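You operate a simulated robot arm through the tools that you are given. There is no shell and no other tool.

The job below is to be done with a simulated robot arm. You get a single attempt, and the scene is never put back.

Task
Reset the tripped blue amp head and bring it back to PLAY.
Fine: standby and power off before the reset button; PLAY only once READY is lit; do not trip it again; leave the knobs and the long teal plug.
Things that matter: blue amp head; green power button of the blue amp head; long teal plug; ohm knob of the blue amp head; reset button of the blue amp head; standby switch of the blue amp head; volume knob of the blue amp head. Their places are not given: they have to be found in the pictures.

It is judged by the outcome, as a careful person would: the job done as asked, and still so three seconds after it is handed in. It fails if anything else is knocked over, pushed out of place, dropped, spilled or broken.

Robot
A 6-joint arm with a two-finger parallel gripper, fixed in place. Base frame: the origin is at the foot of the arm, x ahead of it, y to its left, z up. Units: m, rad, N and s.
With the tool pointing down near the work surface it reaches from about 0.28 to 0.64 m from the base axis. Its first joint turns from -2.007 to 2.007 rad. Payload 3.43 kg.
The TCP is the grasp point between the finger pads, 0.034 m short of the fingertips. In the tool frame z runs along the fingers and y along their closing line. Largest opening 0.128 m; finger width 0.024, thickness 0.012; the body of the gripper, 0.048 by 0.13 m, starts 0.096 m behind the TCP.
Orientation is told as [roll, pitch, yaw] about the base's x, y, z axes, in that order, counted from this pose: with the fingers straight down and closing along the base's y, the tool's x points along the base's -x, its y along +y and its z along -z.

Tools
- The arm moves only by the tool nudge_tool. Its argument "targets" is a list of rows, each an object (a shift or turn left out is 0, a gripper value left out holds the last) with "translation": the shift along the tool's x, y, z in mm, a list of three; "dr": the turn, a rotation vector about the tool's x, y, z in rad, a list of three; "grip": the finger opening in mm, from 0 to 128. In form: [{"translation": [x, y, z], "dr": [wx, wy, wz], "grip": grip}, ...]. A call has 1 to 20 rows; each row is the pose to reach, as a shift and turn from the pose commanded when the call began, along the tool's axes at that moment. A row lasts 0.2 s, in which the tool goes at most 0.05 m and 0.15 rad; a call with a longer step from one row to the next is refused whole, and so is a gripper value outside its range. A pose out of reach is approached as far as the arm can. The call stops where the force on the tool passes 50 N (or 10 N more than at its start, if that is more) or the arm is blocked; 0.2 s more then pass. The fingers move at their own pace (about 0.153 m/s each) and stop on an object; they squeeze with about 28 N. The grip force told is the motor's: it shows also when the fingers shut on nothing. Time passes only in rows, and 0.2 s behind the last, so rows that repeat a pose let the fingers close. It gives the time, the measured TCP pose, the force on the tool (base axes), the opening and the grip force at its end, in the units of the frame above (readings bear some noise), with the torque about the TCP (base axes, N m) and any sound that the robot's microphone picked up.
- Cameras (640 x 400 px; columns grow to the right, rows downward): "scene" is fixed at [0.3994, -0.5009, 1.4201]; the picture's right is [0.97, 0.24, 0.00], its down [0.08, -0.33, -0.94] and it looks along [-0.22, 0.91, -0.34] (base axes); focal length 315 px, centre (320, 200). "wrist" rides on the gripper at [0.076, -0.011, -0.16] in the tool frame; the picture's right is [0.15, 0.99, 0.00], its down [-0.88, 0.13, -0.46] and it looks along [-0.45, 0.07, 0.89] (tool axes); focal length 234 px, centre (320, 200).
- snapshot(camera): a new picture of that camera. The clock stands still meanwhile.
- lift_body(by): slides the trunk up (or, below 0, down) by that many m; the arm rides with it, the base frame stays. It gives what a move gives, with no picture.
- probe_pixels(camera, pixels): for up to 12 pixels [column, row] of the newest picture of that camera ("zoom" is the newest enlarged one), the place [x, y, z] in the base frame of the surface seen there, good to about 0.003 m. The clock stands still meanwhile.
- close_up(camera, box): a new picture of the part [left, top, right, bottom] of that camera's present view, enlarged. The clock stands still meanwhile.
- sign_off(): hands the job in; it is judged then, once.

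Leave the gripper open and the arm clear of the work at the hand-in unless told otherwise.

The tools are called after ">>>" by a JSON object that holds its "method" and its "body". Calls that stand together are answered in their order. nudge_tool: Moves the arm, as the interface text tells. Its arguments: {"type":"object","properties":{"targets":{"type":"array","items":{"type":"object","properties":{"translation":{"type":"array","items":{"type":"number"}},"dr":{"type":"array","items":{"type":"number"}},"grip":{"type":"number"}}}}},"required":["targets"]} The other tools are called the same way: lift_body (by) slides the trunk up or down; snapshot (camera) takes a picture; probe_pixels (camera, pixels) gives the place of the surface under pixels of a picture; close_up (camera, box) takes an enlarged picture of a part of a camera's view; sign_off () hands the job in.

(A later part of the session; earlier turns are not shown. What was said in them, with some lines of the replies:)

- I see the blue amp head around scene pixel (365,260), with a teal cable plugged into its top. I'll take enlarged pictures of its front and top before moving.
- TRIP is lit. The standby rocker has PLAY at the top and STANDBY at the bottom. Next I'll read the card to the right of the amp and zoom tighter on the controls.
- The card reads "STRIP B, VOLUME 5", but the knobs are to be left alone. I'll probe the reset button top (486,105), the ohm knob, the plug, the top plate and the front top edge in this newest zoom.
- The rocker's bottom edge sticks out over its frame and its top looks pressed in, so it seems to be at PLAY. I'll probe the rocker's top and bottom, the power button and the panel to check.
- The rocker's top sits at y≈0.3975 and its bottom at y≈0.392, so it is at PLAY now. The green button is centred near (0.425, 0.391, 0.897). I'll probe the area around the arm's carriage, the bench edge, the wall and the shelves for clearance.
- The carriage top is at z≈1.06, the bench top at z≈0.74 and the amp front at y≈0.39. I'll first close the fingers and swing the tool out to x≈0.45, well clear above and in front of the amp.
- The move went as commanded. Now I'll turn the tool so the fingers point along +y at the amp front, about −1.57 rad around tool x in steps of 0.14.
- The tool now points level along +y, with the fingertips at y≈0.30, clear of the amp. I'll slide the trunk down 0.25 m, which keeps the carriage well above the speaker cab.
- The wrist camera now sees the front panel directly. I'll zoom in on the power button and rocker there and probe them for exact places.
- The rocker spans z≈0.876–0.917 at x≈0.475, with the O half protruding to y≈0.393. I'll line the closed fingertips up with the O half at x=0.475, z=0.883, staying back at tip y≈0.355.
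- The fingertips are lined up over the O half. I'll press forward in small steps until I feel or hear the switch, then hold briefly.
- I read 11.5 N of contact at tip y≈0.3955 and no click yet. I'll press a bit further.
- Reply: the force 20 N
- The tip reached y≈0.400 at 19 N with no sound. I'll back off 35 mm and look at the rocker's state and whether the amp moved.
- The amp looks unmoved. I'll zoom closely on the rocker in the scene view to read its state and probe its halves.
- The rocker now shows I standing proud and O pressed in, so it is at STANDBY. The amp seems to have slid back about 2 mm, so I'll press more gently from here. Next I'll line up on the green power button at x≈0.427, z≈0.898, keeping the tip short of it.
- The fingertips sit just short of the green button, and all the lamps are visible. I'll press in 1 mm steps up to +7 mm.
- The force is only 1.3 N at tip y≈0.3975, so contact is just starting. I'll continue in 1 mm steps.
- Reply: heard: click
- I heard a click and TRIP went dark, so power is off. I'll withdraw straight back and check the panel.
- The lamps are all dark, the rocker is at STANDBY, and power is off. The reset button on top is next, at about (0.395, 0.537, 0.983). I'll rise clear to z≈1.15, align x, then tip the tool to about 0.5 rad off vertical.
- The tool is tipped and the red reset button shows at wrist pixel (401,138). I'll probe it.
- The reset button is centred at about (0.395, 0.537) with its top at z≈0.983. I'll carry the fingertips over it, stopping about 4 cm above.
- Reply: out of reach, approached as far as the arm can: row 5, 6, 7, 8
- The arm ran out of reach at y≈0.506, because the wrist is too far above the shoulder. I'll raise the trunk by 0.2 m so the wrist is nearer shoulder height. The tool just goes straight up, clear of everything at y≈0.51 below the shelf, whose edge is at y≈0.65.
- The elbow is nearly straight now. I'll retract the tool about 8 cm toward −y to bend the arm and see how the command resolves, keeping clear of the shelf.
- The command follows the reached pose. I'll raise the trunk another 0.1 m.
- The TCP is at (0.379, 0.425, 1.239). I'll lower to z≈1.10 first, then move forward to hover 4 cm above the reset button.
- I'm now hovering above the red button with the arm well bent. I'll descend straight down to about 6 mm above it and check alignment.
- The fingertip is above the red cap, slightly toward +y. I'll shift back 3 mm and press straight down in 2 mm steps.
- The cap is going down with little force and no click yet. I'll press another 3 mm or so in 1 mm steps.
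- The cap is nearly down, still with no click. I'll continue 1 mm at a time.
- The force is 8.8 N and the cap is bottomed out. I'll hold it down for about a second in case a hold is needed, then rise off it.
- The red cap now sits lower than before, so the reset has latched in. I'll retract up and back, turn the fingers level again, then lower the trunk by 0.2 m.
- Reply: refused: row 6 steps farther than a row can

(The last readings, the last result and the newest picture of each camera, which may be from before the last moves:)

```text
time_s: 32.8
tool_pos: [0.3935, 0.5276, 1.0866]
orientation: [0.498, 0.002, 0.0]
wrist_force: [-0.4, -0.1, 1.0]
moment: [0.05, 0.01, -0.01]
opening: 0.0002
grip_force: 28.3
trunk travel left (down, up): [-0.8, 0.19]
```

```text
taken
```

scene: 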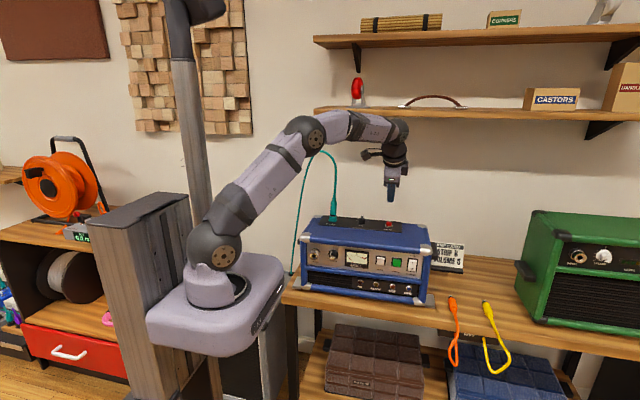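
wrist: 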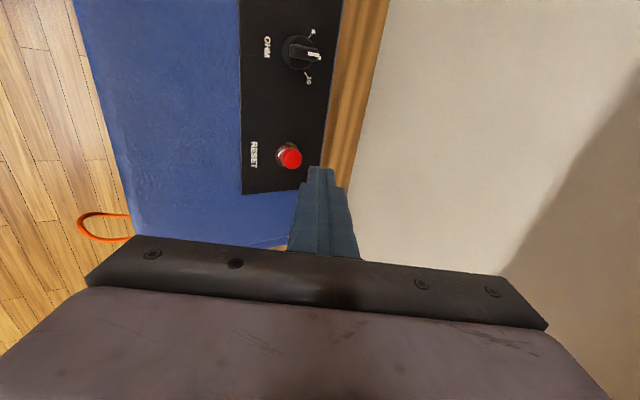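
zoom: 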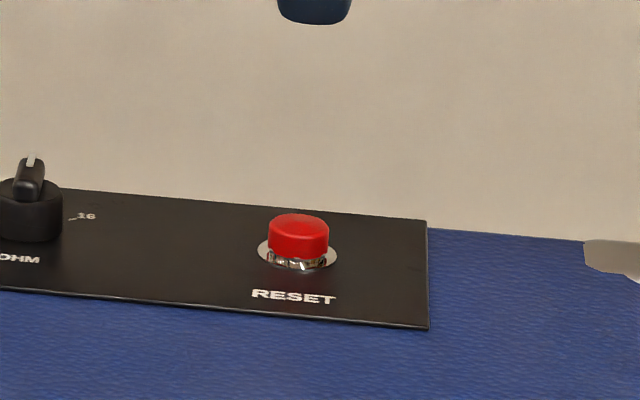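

The reset cap is confirmed latched down, at row 238 against 220 before. The move was refused because one row stepped too far, so I'll resend it with smaller steps.

>>> {"method": "nudge_tool", "body": {"targets": [{"translation": [0, -28, -32]}, {"translation": [-5, -60, -62]}, {"translation": [-10, -92, -92]}, {"translation": [-15, -124, -122]}, {"translation": [-20, -156, -152]}, {"translation": [-25, -180, -174]}, {"translation": [-30, -196.7, -187.4], "dr": [-0.14, 0, 0]}, {"translation": [-33, -196.7, -187.4], "dr": [-0.28, 0, 0]}, {"translation": [-33, -196.7, -187.4], "dr": [-0.42, 0, 0]}, {"translation": [-33, -196.7, -187.4], "dr": [-0.56, 0, 0]}, {"translation": [-33, -196.7, -187.4], "dr": [-0.7, 0, 0]}, {"translation": [-33, -196.7, -187.4], "dr": [-0.84, 0, 0]}, {"translation": [-33, -196.7, -187.4], "dr": [-0.98, 0, 0]}, {"translation": [-33, -196.7, -187.4], "dr": [-1.07, 0, 0]}, {"translation": [-33, -196.7, -187.4], "dr": [-1.07, 0, 0]}]}}

>>> {"method": "snapshot", "body": {"camera": "scene"}}

```text
time_s: 36.0
tool_pos: [0.4281, 0.2652, 1.1575]
orientation: [1.57, 0.0, 0.001]
wrist_force: [-0.6, -0.5, 1.1]
moment: [0.0, 0.0, 0.02]
opening: 0.0001
grip_force: 27.5
trunk travel left (down, up): [-0.8, 0.19]
```

```text
taken
```

scene: 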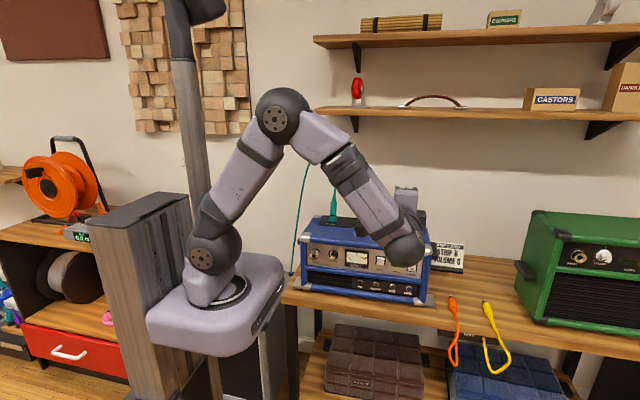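

The tool is level again at (0.428, 0.265, 1.158). I'll lower the trunk 0.2 m, which brings the TCP to z≈0.957 with the tip still at y≈0.30.

>>> {"method": "lift_body", "body": {"by": -0.2}}

>>> {"method": "snapshot", "body": {"camera": "wrist"}}

```text
time_s: 38.2
tool_pos: [0.4279, 0.2671, 0.9581]
orientation: [1.572, 0.0, 0.0]
wrist_force: [-0.1, -0.2, 0.4]
moment: [0.04, 0.0, 0.02]
opening: 0.0
grip_force: 27.6
trunk travel left (down, up): [-0.6, 0.39]
```

```text
taken
```

wrist: 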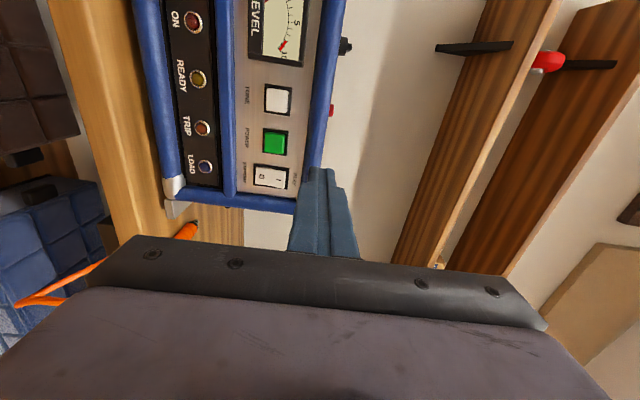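

I have a good view of the panel. I'll probe the power button and both halves of the rocker again before pressing.

>>> {"method": "probe_pixels", "body": {"camera": "wrist", "pixels": [[270, 141], [276, 142], [281, 142], [262, 175], [270, 177], [278, 178], [285, 178], [250, 160], [278, 98]]}}

>>> {"method": "close_up", "body": {"camera": "wrist", "box": [140, 0, 340, 220]}}

```text
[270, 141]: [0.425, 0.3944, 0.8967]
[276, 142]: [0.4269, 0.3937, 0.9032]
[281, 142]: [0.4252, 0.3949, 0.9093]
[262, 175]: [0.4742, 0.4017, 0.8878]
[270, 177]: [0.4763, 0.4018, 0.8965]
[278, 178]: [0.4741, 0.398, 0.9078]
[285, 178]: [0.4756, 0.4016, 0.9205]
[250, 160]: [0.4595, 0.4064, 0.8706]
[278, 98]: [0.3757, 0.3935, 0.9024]
```

```text
1.82 times, centred on (240, 110) of wrist
```

zoom: 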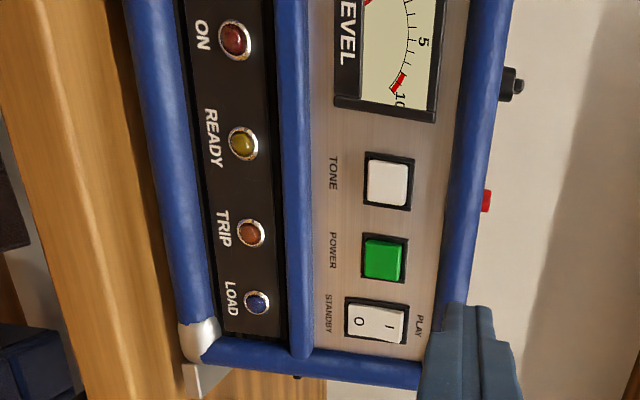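

The power button is unmoved at (0.4265, 0.394, 0.8985). I'll line up and approach, stopping just short of it.

>>> {"method": "nudge_tool", "body": {"targets": [{"translation": [1, -30, 10]}, {"translation": [1.5, -59.5, 40]}, {"translation": [1.5, -59.5, 70]}, {"translation": [1.5, -59.5, 90]}, {"translation": [1.5, -59.5, 90]}]}}

```text
time_s: 39.4
tool_pos: [0.4248, 0.3564, 0.8966]
orientation: [1.57, 0.0, 0.0]
wrist_force: [0.3, 0.3, 0.4]
moment: [0.01, -0.02, 0.0]
opening: 0.0
grip_force: 27.7
trunk travel left (down, up): [-0.6, 0.39]
```

The TCP is at y=0.356, and the earlier click came at about 0.364. I'll press in small steps to that point.

>>> {"method": "nudge_tool", "body": {"targets": [{"translation": [-1, 1.5, 3]}, {"translation": [-1, 1.5, 5]}, {"translation": [-1, 1.5, 6]}, {"translation": [-1, 1.5, 7]}, {"translation": [-1, 1.5, 8]}, {"translation": [-1, 1.5, 9]}]}}

>>> {"method": "close_up", "body": {"camera": "wrist", "box": [190, 0, 450, 220]}}

```text
time_s: 40.8
tool_pos: [0.4257, 0.3654, 0.8992]
orientation: [1.571, 0.0, 0.001]
wrist_force: [-0.5, -1.8, -0.8]
moment: [-0.03, 0.01, 0.01]
opening: 0.0002
grip_force: 27.4
trunk travel left (down, up): [-0.6, 0.39]
heard: click
```

```text
1.82 times, centred on (320, 110) of wrist
```

zoom: 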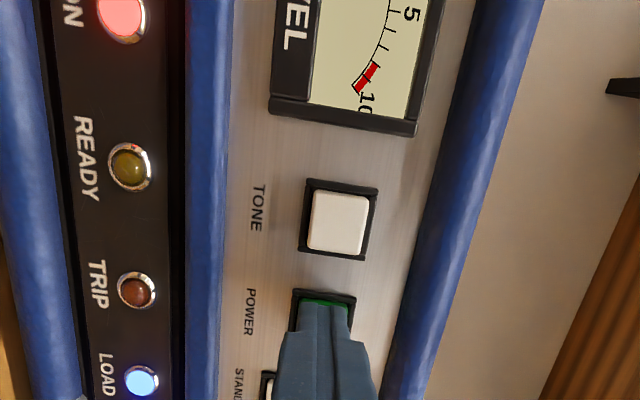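

I heard a click: ON and LOAD are lit, TRIP is dark and READY is not lit yet. I'll back off and wait for READY.

>>> {"method": "nudge_tool", "body": {"targets": [{"translation": [0, 0, -10]}, {"translation": [0, 0, -35]}, {"translation": [0, 0, -60]}, {"translation": [0, 0, -60]}, {"translation": [0, 0, -60]}, {"translation": [0, 0, -60]}, {"translation": [0, 0, -60]}, {"translation": [0, 0, -60]}, {"translation": [0, 0, -60]}, {"translation": [0, 0, -60]}]}}

>>> {"method": "close_up", "body": {"camera": "wrist", "box": [190, 0, 450, 220]}}

```text
time_s: 43.0
tool_pos: [0.4266, 0.3036, 0.8991]
orientation: [1.567, 0.0, -0.001]
wrist_force: [0.5, 0.2, -0.1]
moment: [-0.02, 0.02, -0.03]
opening: 0.0
grip_force: 28.5
trunk travel left (down, up): [-0.6, 0.39]
```

```text
1.82 times, centred on (320, 110) of wrist
```

zoom: 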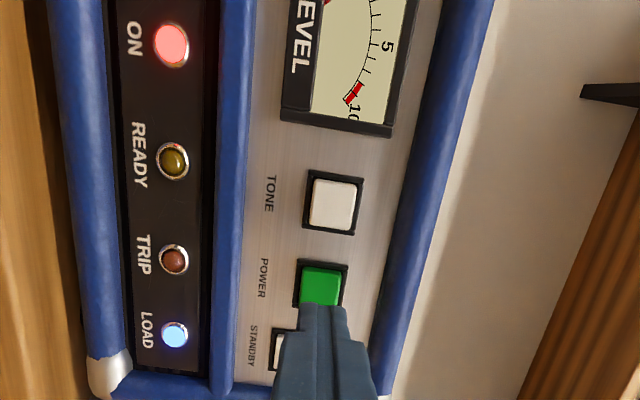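

READY is still dark. While waiting, I'll line up on the I half at x≈0.475, z≈0.910 without touching it, then wait about 3 s.

>>> {"method": "nudge_tool", "body": {"targets": [{"translation": [-24, 5, 0]}, {"translation": [-48.5, 11, 0]}, {"translation": [-48.5, 11, 0]}, {"translation": [-48.5, 11, 0]}, {"translation": [-48.5, 11, 0]}, {"translation": [-48.5, 11, 0]}, {"translation": [-48.5, 11, 0]}, {"translation": [-48.5, 11, 0]}, {"translation": [-48.5, 11, 0]}, {"translation": [-48.5, 11, 0]}, {"translation": [-48.5, 11, 0]}, {"translation": [-48.5, 11, 0]}, {"translation": [-48.5, 11, 0]}, {"translation": [-48.5, 11, 0]}, {"translation": [-48.5, 11, 0]}]}}

>>> {"method": "close_up", "body": {"camera": "wrist", "box": [190, 0, 450, 220]}}

```text
time_s: 46.2
tool_pos: [0.4755, 0.3051, 0.9098]
orientation: [1.57, -0.001, 0.0]
wrist_force: [0.0, -0.1, 0.0]
moment: [0.02, -0.02, -0.01]
opening: 0.0
grip_force: 27.8
trunk travel left (down, up): [-0.6, 0.39]
```

```text
1.82 times, centred on (320, 110) of wrist
```

zoom: 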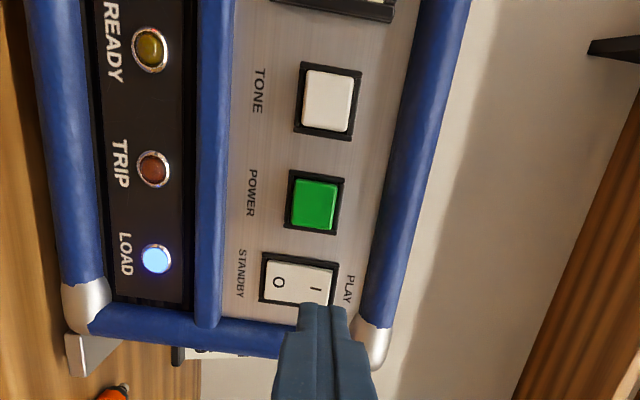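

READY is still dark about 6 s after power-on. I'll wait another 4 s.

>>> {"method": "nudge_tool", "body": {"targets": [{}, {}, {}, {}, {}, {}, {}, {}, {}, {}, {}, {}, {}, {}, {}, {}, {}, {}, {}, {}]}}

>>> {"method": "close_up", "body": {"camera": "wrist", "box": [190, 0, 450, 220]}}

```text
time_s: 50.4
tool_pos: [0.4756, 0.3039, 0.9114]
orientation: [1.572, -0.002, -0.001]
wrist_force: [-0.1, 0.0, -0.3]
moment: [-0.01, 0.01, 0.04]
opening: 0.0
grip_force: 28.5
trunk travel left (down, up): [-0.6, 0.39]
```

```text
1.82 times, centred on (320, 110) of wrist
```

zoom: 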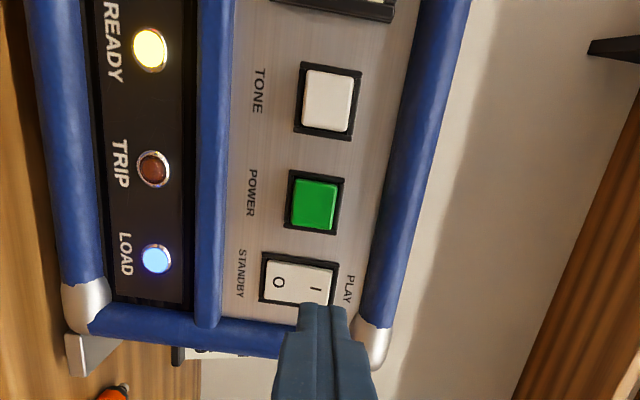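

READY is lit and TRIP is dark. Now I'll press the I half, approaching and then stepping 1 mm at a time.

>>> {"method": "nudge_tool", "body": {"targets": [{"translation": [0, 0, 30]}, {"translation": [0, 0, 50]}, {"translation": [0, 0, 53]}, {"translation": [0, 0, 55]}, {"translation": [0, 0, 57]}, {"translation": [0, 0, 58]}, {"translation": [0, 0, 59]}]}}

>>> {"method": "close_up", "body": {"camera": "wrist", "box": [190, 0, 450, 220]}}

```text
time_s: 52.0
tool_pos: [0.4756, 0.3633, 0.9106]
orientation: [1.571, -0.001, 0.0]
wrist_force: [0.3, -0.5, 0.4]
moment: [0.04, 0.03, 0.03]
opening: 0.0
grip_force: 27.8
trunk travel left (down, up): [-0.6, 0.39]
```

```text
1.82 times, centred on (320, 110) of wrist
```

zoom: 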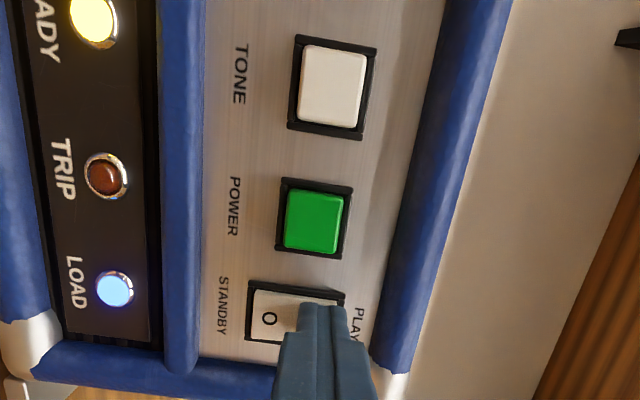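

There is no contact force yet, with the tip at y≈0.397. I'll continue in 1 mm steps.

>>> {"method": "nudge_tool", "body": {"targets": [{"translation": [0, 0, 1]}, {"translation": [0, 0, 2]}, {"translation": [0, 0, 3]}]}}

>>> {"method": "close_up", "body": {"camera": "wrist", "box": [190, 0, 450, 220]}}

```text
time_s: 52.8
tool_pos: [0.4755, 0.3648, 0.9099]
orientation: [1.572, -0.001, 0.0]
wrist_force: [-2.1, -12.5, -1.1]
moment: [-0.16, 0.01, 0.17]
opening: 0.0
grip_force: 28.4
trunk travel left (down, up): [-0.6, 0.39]
```

```text
1.82 times, centred on (320, 110) of wrist
```

zoom: 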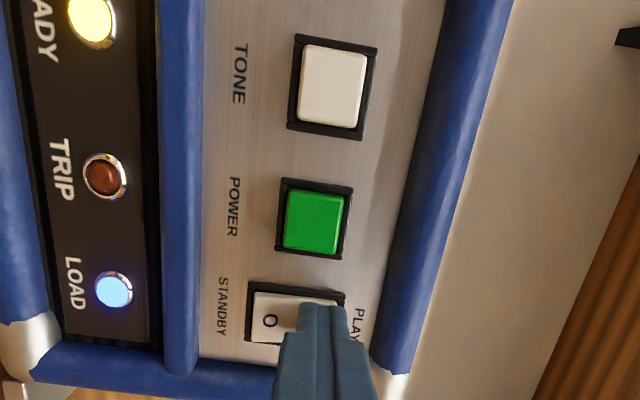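

I read 12.5 N, and the torque puts contact at the lower edge of the tip, which fits the rocker having already tipped to I. I'll back off and look.

>>> {"method": "nudge_tool", "body": {"targets": [{"translation": [0, 0, -10]}, {"translation": [0, 0, -35]}, {"translation": [0, 0, -75]}, {"translation": [0, 0, -100]}, {"translation": [0, 0, -100]}]}}

>>> {"method": "close_up", "body": {"camera": "scene", "box": [388, 250, 420, 280]}}

>>> {"method": "snapshot", "body": {"camera": "wrist"}}

```text
time_s: 54.0
tool_pos: [0.475, 0.2661, 0.9118]
orientation: [1.572, 0.001, 0.0]
wrist_force: [-0.2, -0.3, -0.8]
moment: [0.03, 0.01, 0.01]
opening: 0.0
grip_force: 27.5
trunk travel left (down, up): [-0.6, 0.39]
```

```text
13.33 times, centred on (404, 265) of scene
```

zoom: 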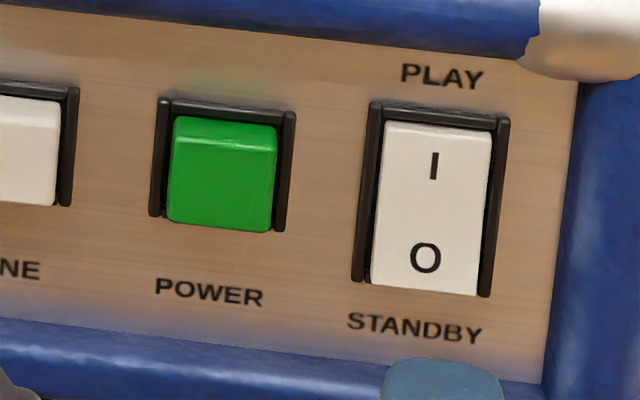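

```text
taken
```

wrist: 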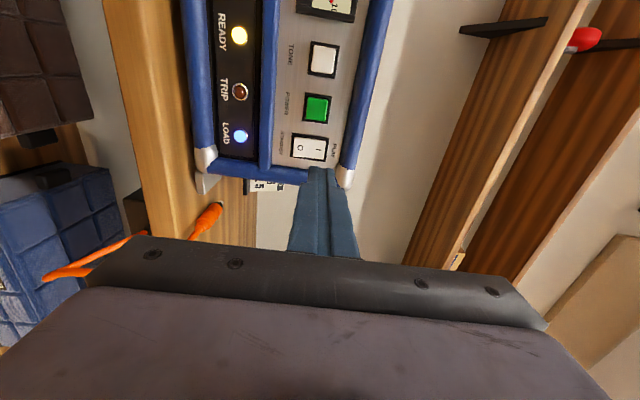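

The rocker is back to its original PLAY look, with I pressed in and O proud over the frame. READY and LOAD are lit and TRIP is dark. I'll retreat up and away, open the gripper, and check that the lamps hold.

>>> {"method": "nudge_tool", "body": {"targets": [{"translation": [0, 30, -30]}, {"translation": [0, 70, -50]}, {"translation": [0, 110, -60]}, {"translation": [0, 150, -60]}, {"translation": [0, 190, -60]}, {"translation": [0, 230, -60]}, {"translation": [0, 260, -60], "grip": 100}, {"translation": [0, 260, -60], "grip": 100}, {"translation": [0, 260, -60], "grip": 100}, {"translation": [0, 260, -60], "grip": 100}]}}

>>> {"method": "close_up", "body": {"camera": "scene", "box": [285, 205, 445, 305]}}

>>> {"method": "snapshot", "body": {"camera": "scene"}}

>>> {"method": "snapshot", "body": {"camera": "wrist"}}

```text
time_s: 56.2
tool_pos: [0.4753, 0.2064, 1.1701]
orientation: [1.571, 0.001, 0.0]
wrist_force: [-0.3, -0.4, 0.1]
moment: [0.01, -0.03, -0.01]
opening: 0.1
grip_force: 0.0
trunk travel left (down, up): [-0.6, 0.39]
```

```text
4.00 times, centred on (365, 255) of scene
```

zoom: 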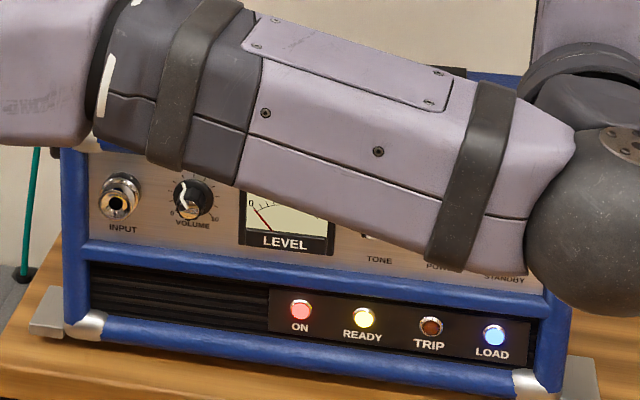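

```text
taken
```

scene: 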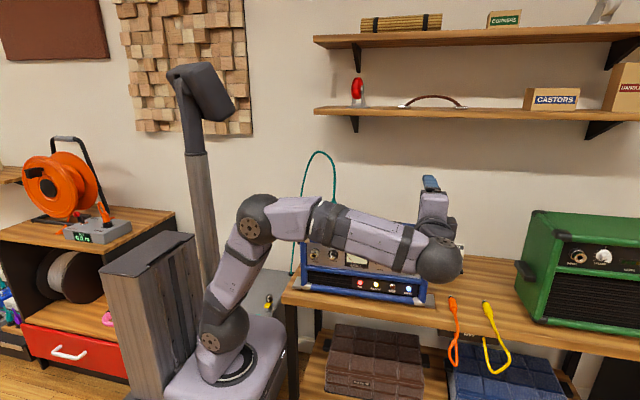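

```text
taken
```

wrist: 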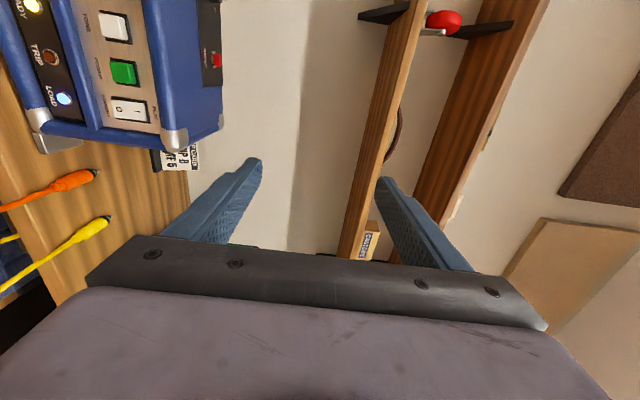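

ON, READY and LOAD are lit and TRIP is dark. I'll raise the trunk back up for clearance and time to pass, then check everything once more.

>>> {"method": "lift_body", "body": {"by": 0.25}}

>>> {"method": "close_up", "body": {"camera": "scene", "box": [285, 205, 445, 305]}}

>>> {"method": "snapshot", "body": {"camera": "scene"}}

>>> {"method": "close_up", "body": {"camera": "scene", "box": [316, 205, 412, 265]}}

```text
time_s: 58.8
tool_pos: [0.4761, 0.2063, 1.4214]
orientation: [1.569, 0.0, 0.0]
wrist_force: [-0.5, 0.6, 0.0]
moment: [-0.01, 0.0, 0.02]
opening: 0.1002
grip_force: 0.0
trunk travel left (down, up): [-0.85, 0.14]
```

```text
4.00 times, centred on (365, 255) of scene
```

zoom: 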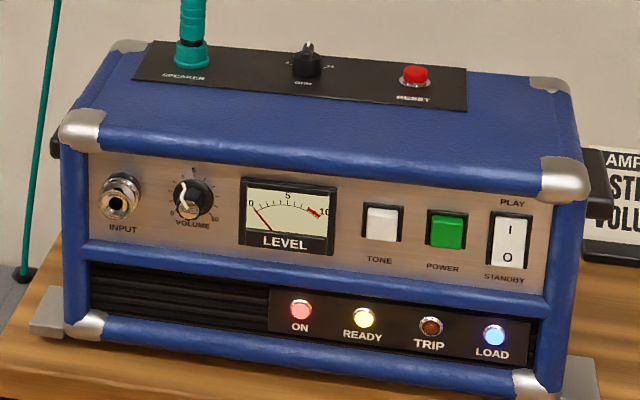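

```text
taken
```

scene: 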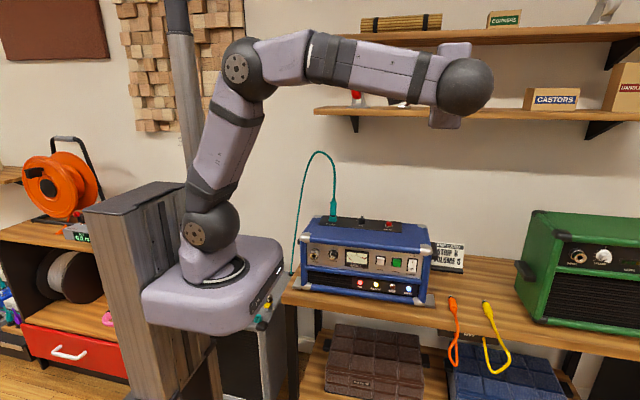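

```text
6.67 times, centred on (364, 235) of scene
```

zoom: 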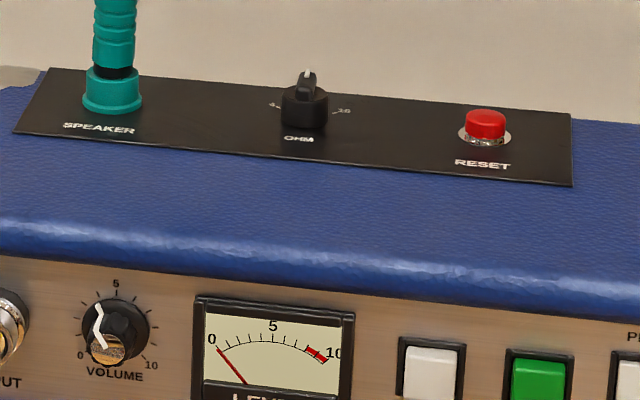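

The lamps have held: ON, READY and LOAD are lit and TRIP is dark. The rocker is at PLAY, the reset is latched in, and the knobs and teal plug are untouched. The gripper is open and the arm is clear, so I'm handing the job in.

>>> {"method": "sign_off", "body": {}}

```text
The job is handed in.
```

The blue amp head is reset and back at PLAY. At hand-in the ON, READY and LOAD lamps were lit and TRIP was dark.

- **Order:** I put it to standby and switched the power off, then pressed the reset button until it latched in. I switched the power back on and moved it to PLAY only after READY lit, which took up to about 10 seconds.
- **Left alone:** I didn't touch the volume knob, the ohm knob or the long teal plug. Both knobs look the same as at the start.
- **Small shift:** the first press on the standby switch slid the amp back about 2 mm. After that I pressed more gently, and it did not visibly move again.

The gripper is open and the arm is raised clear of the work.
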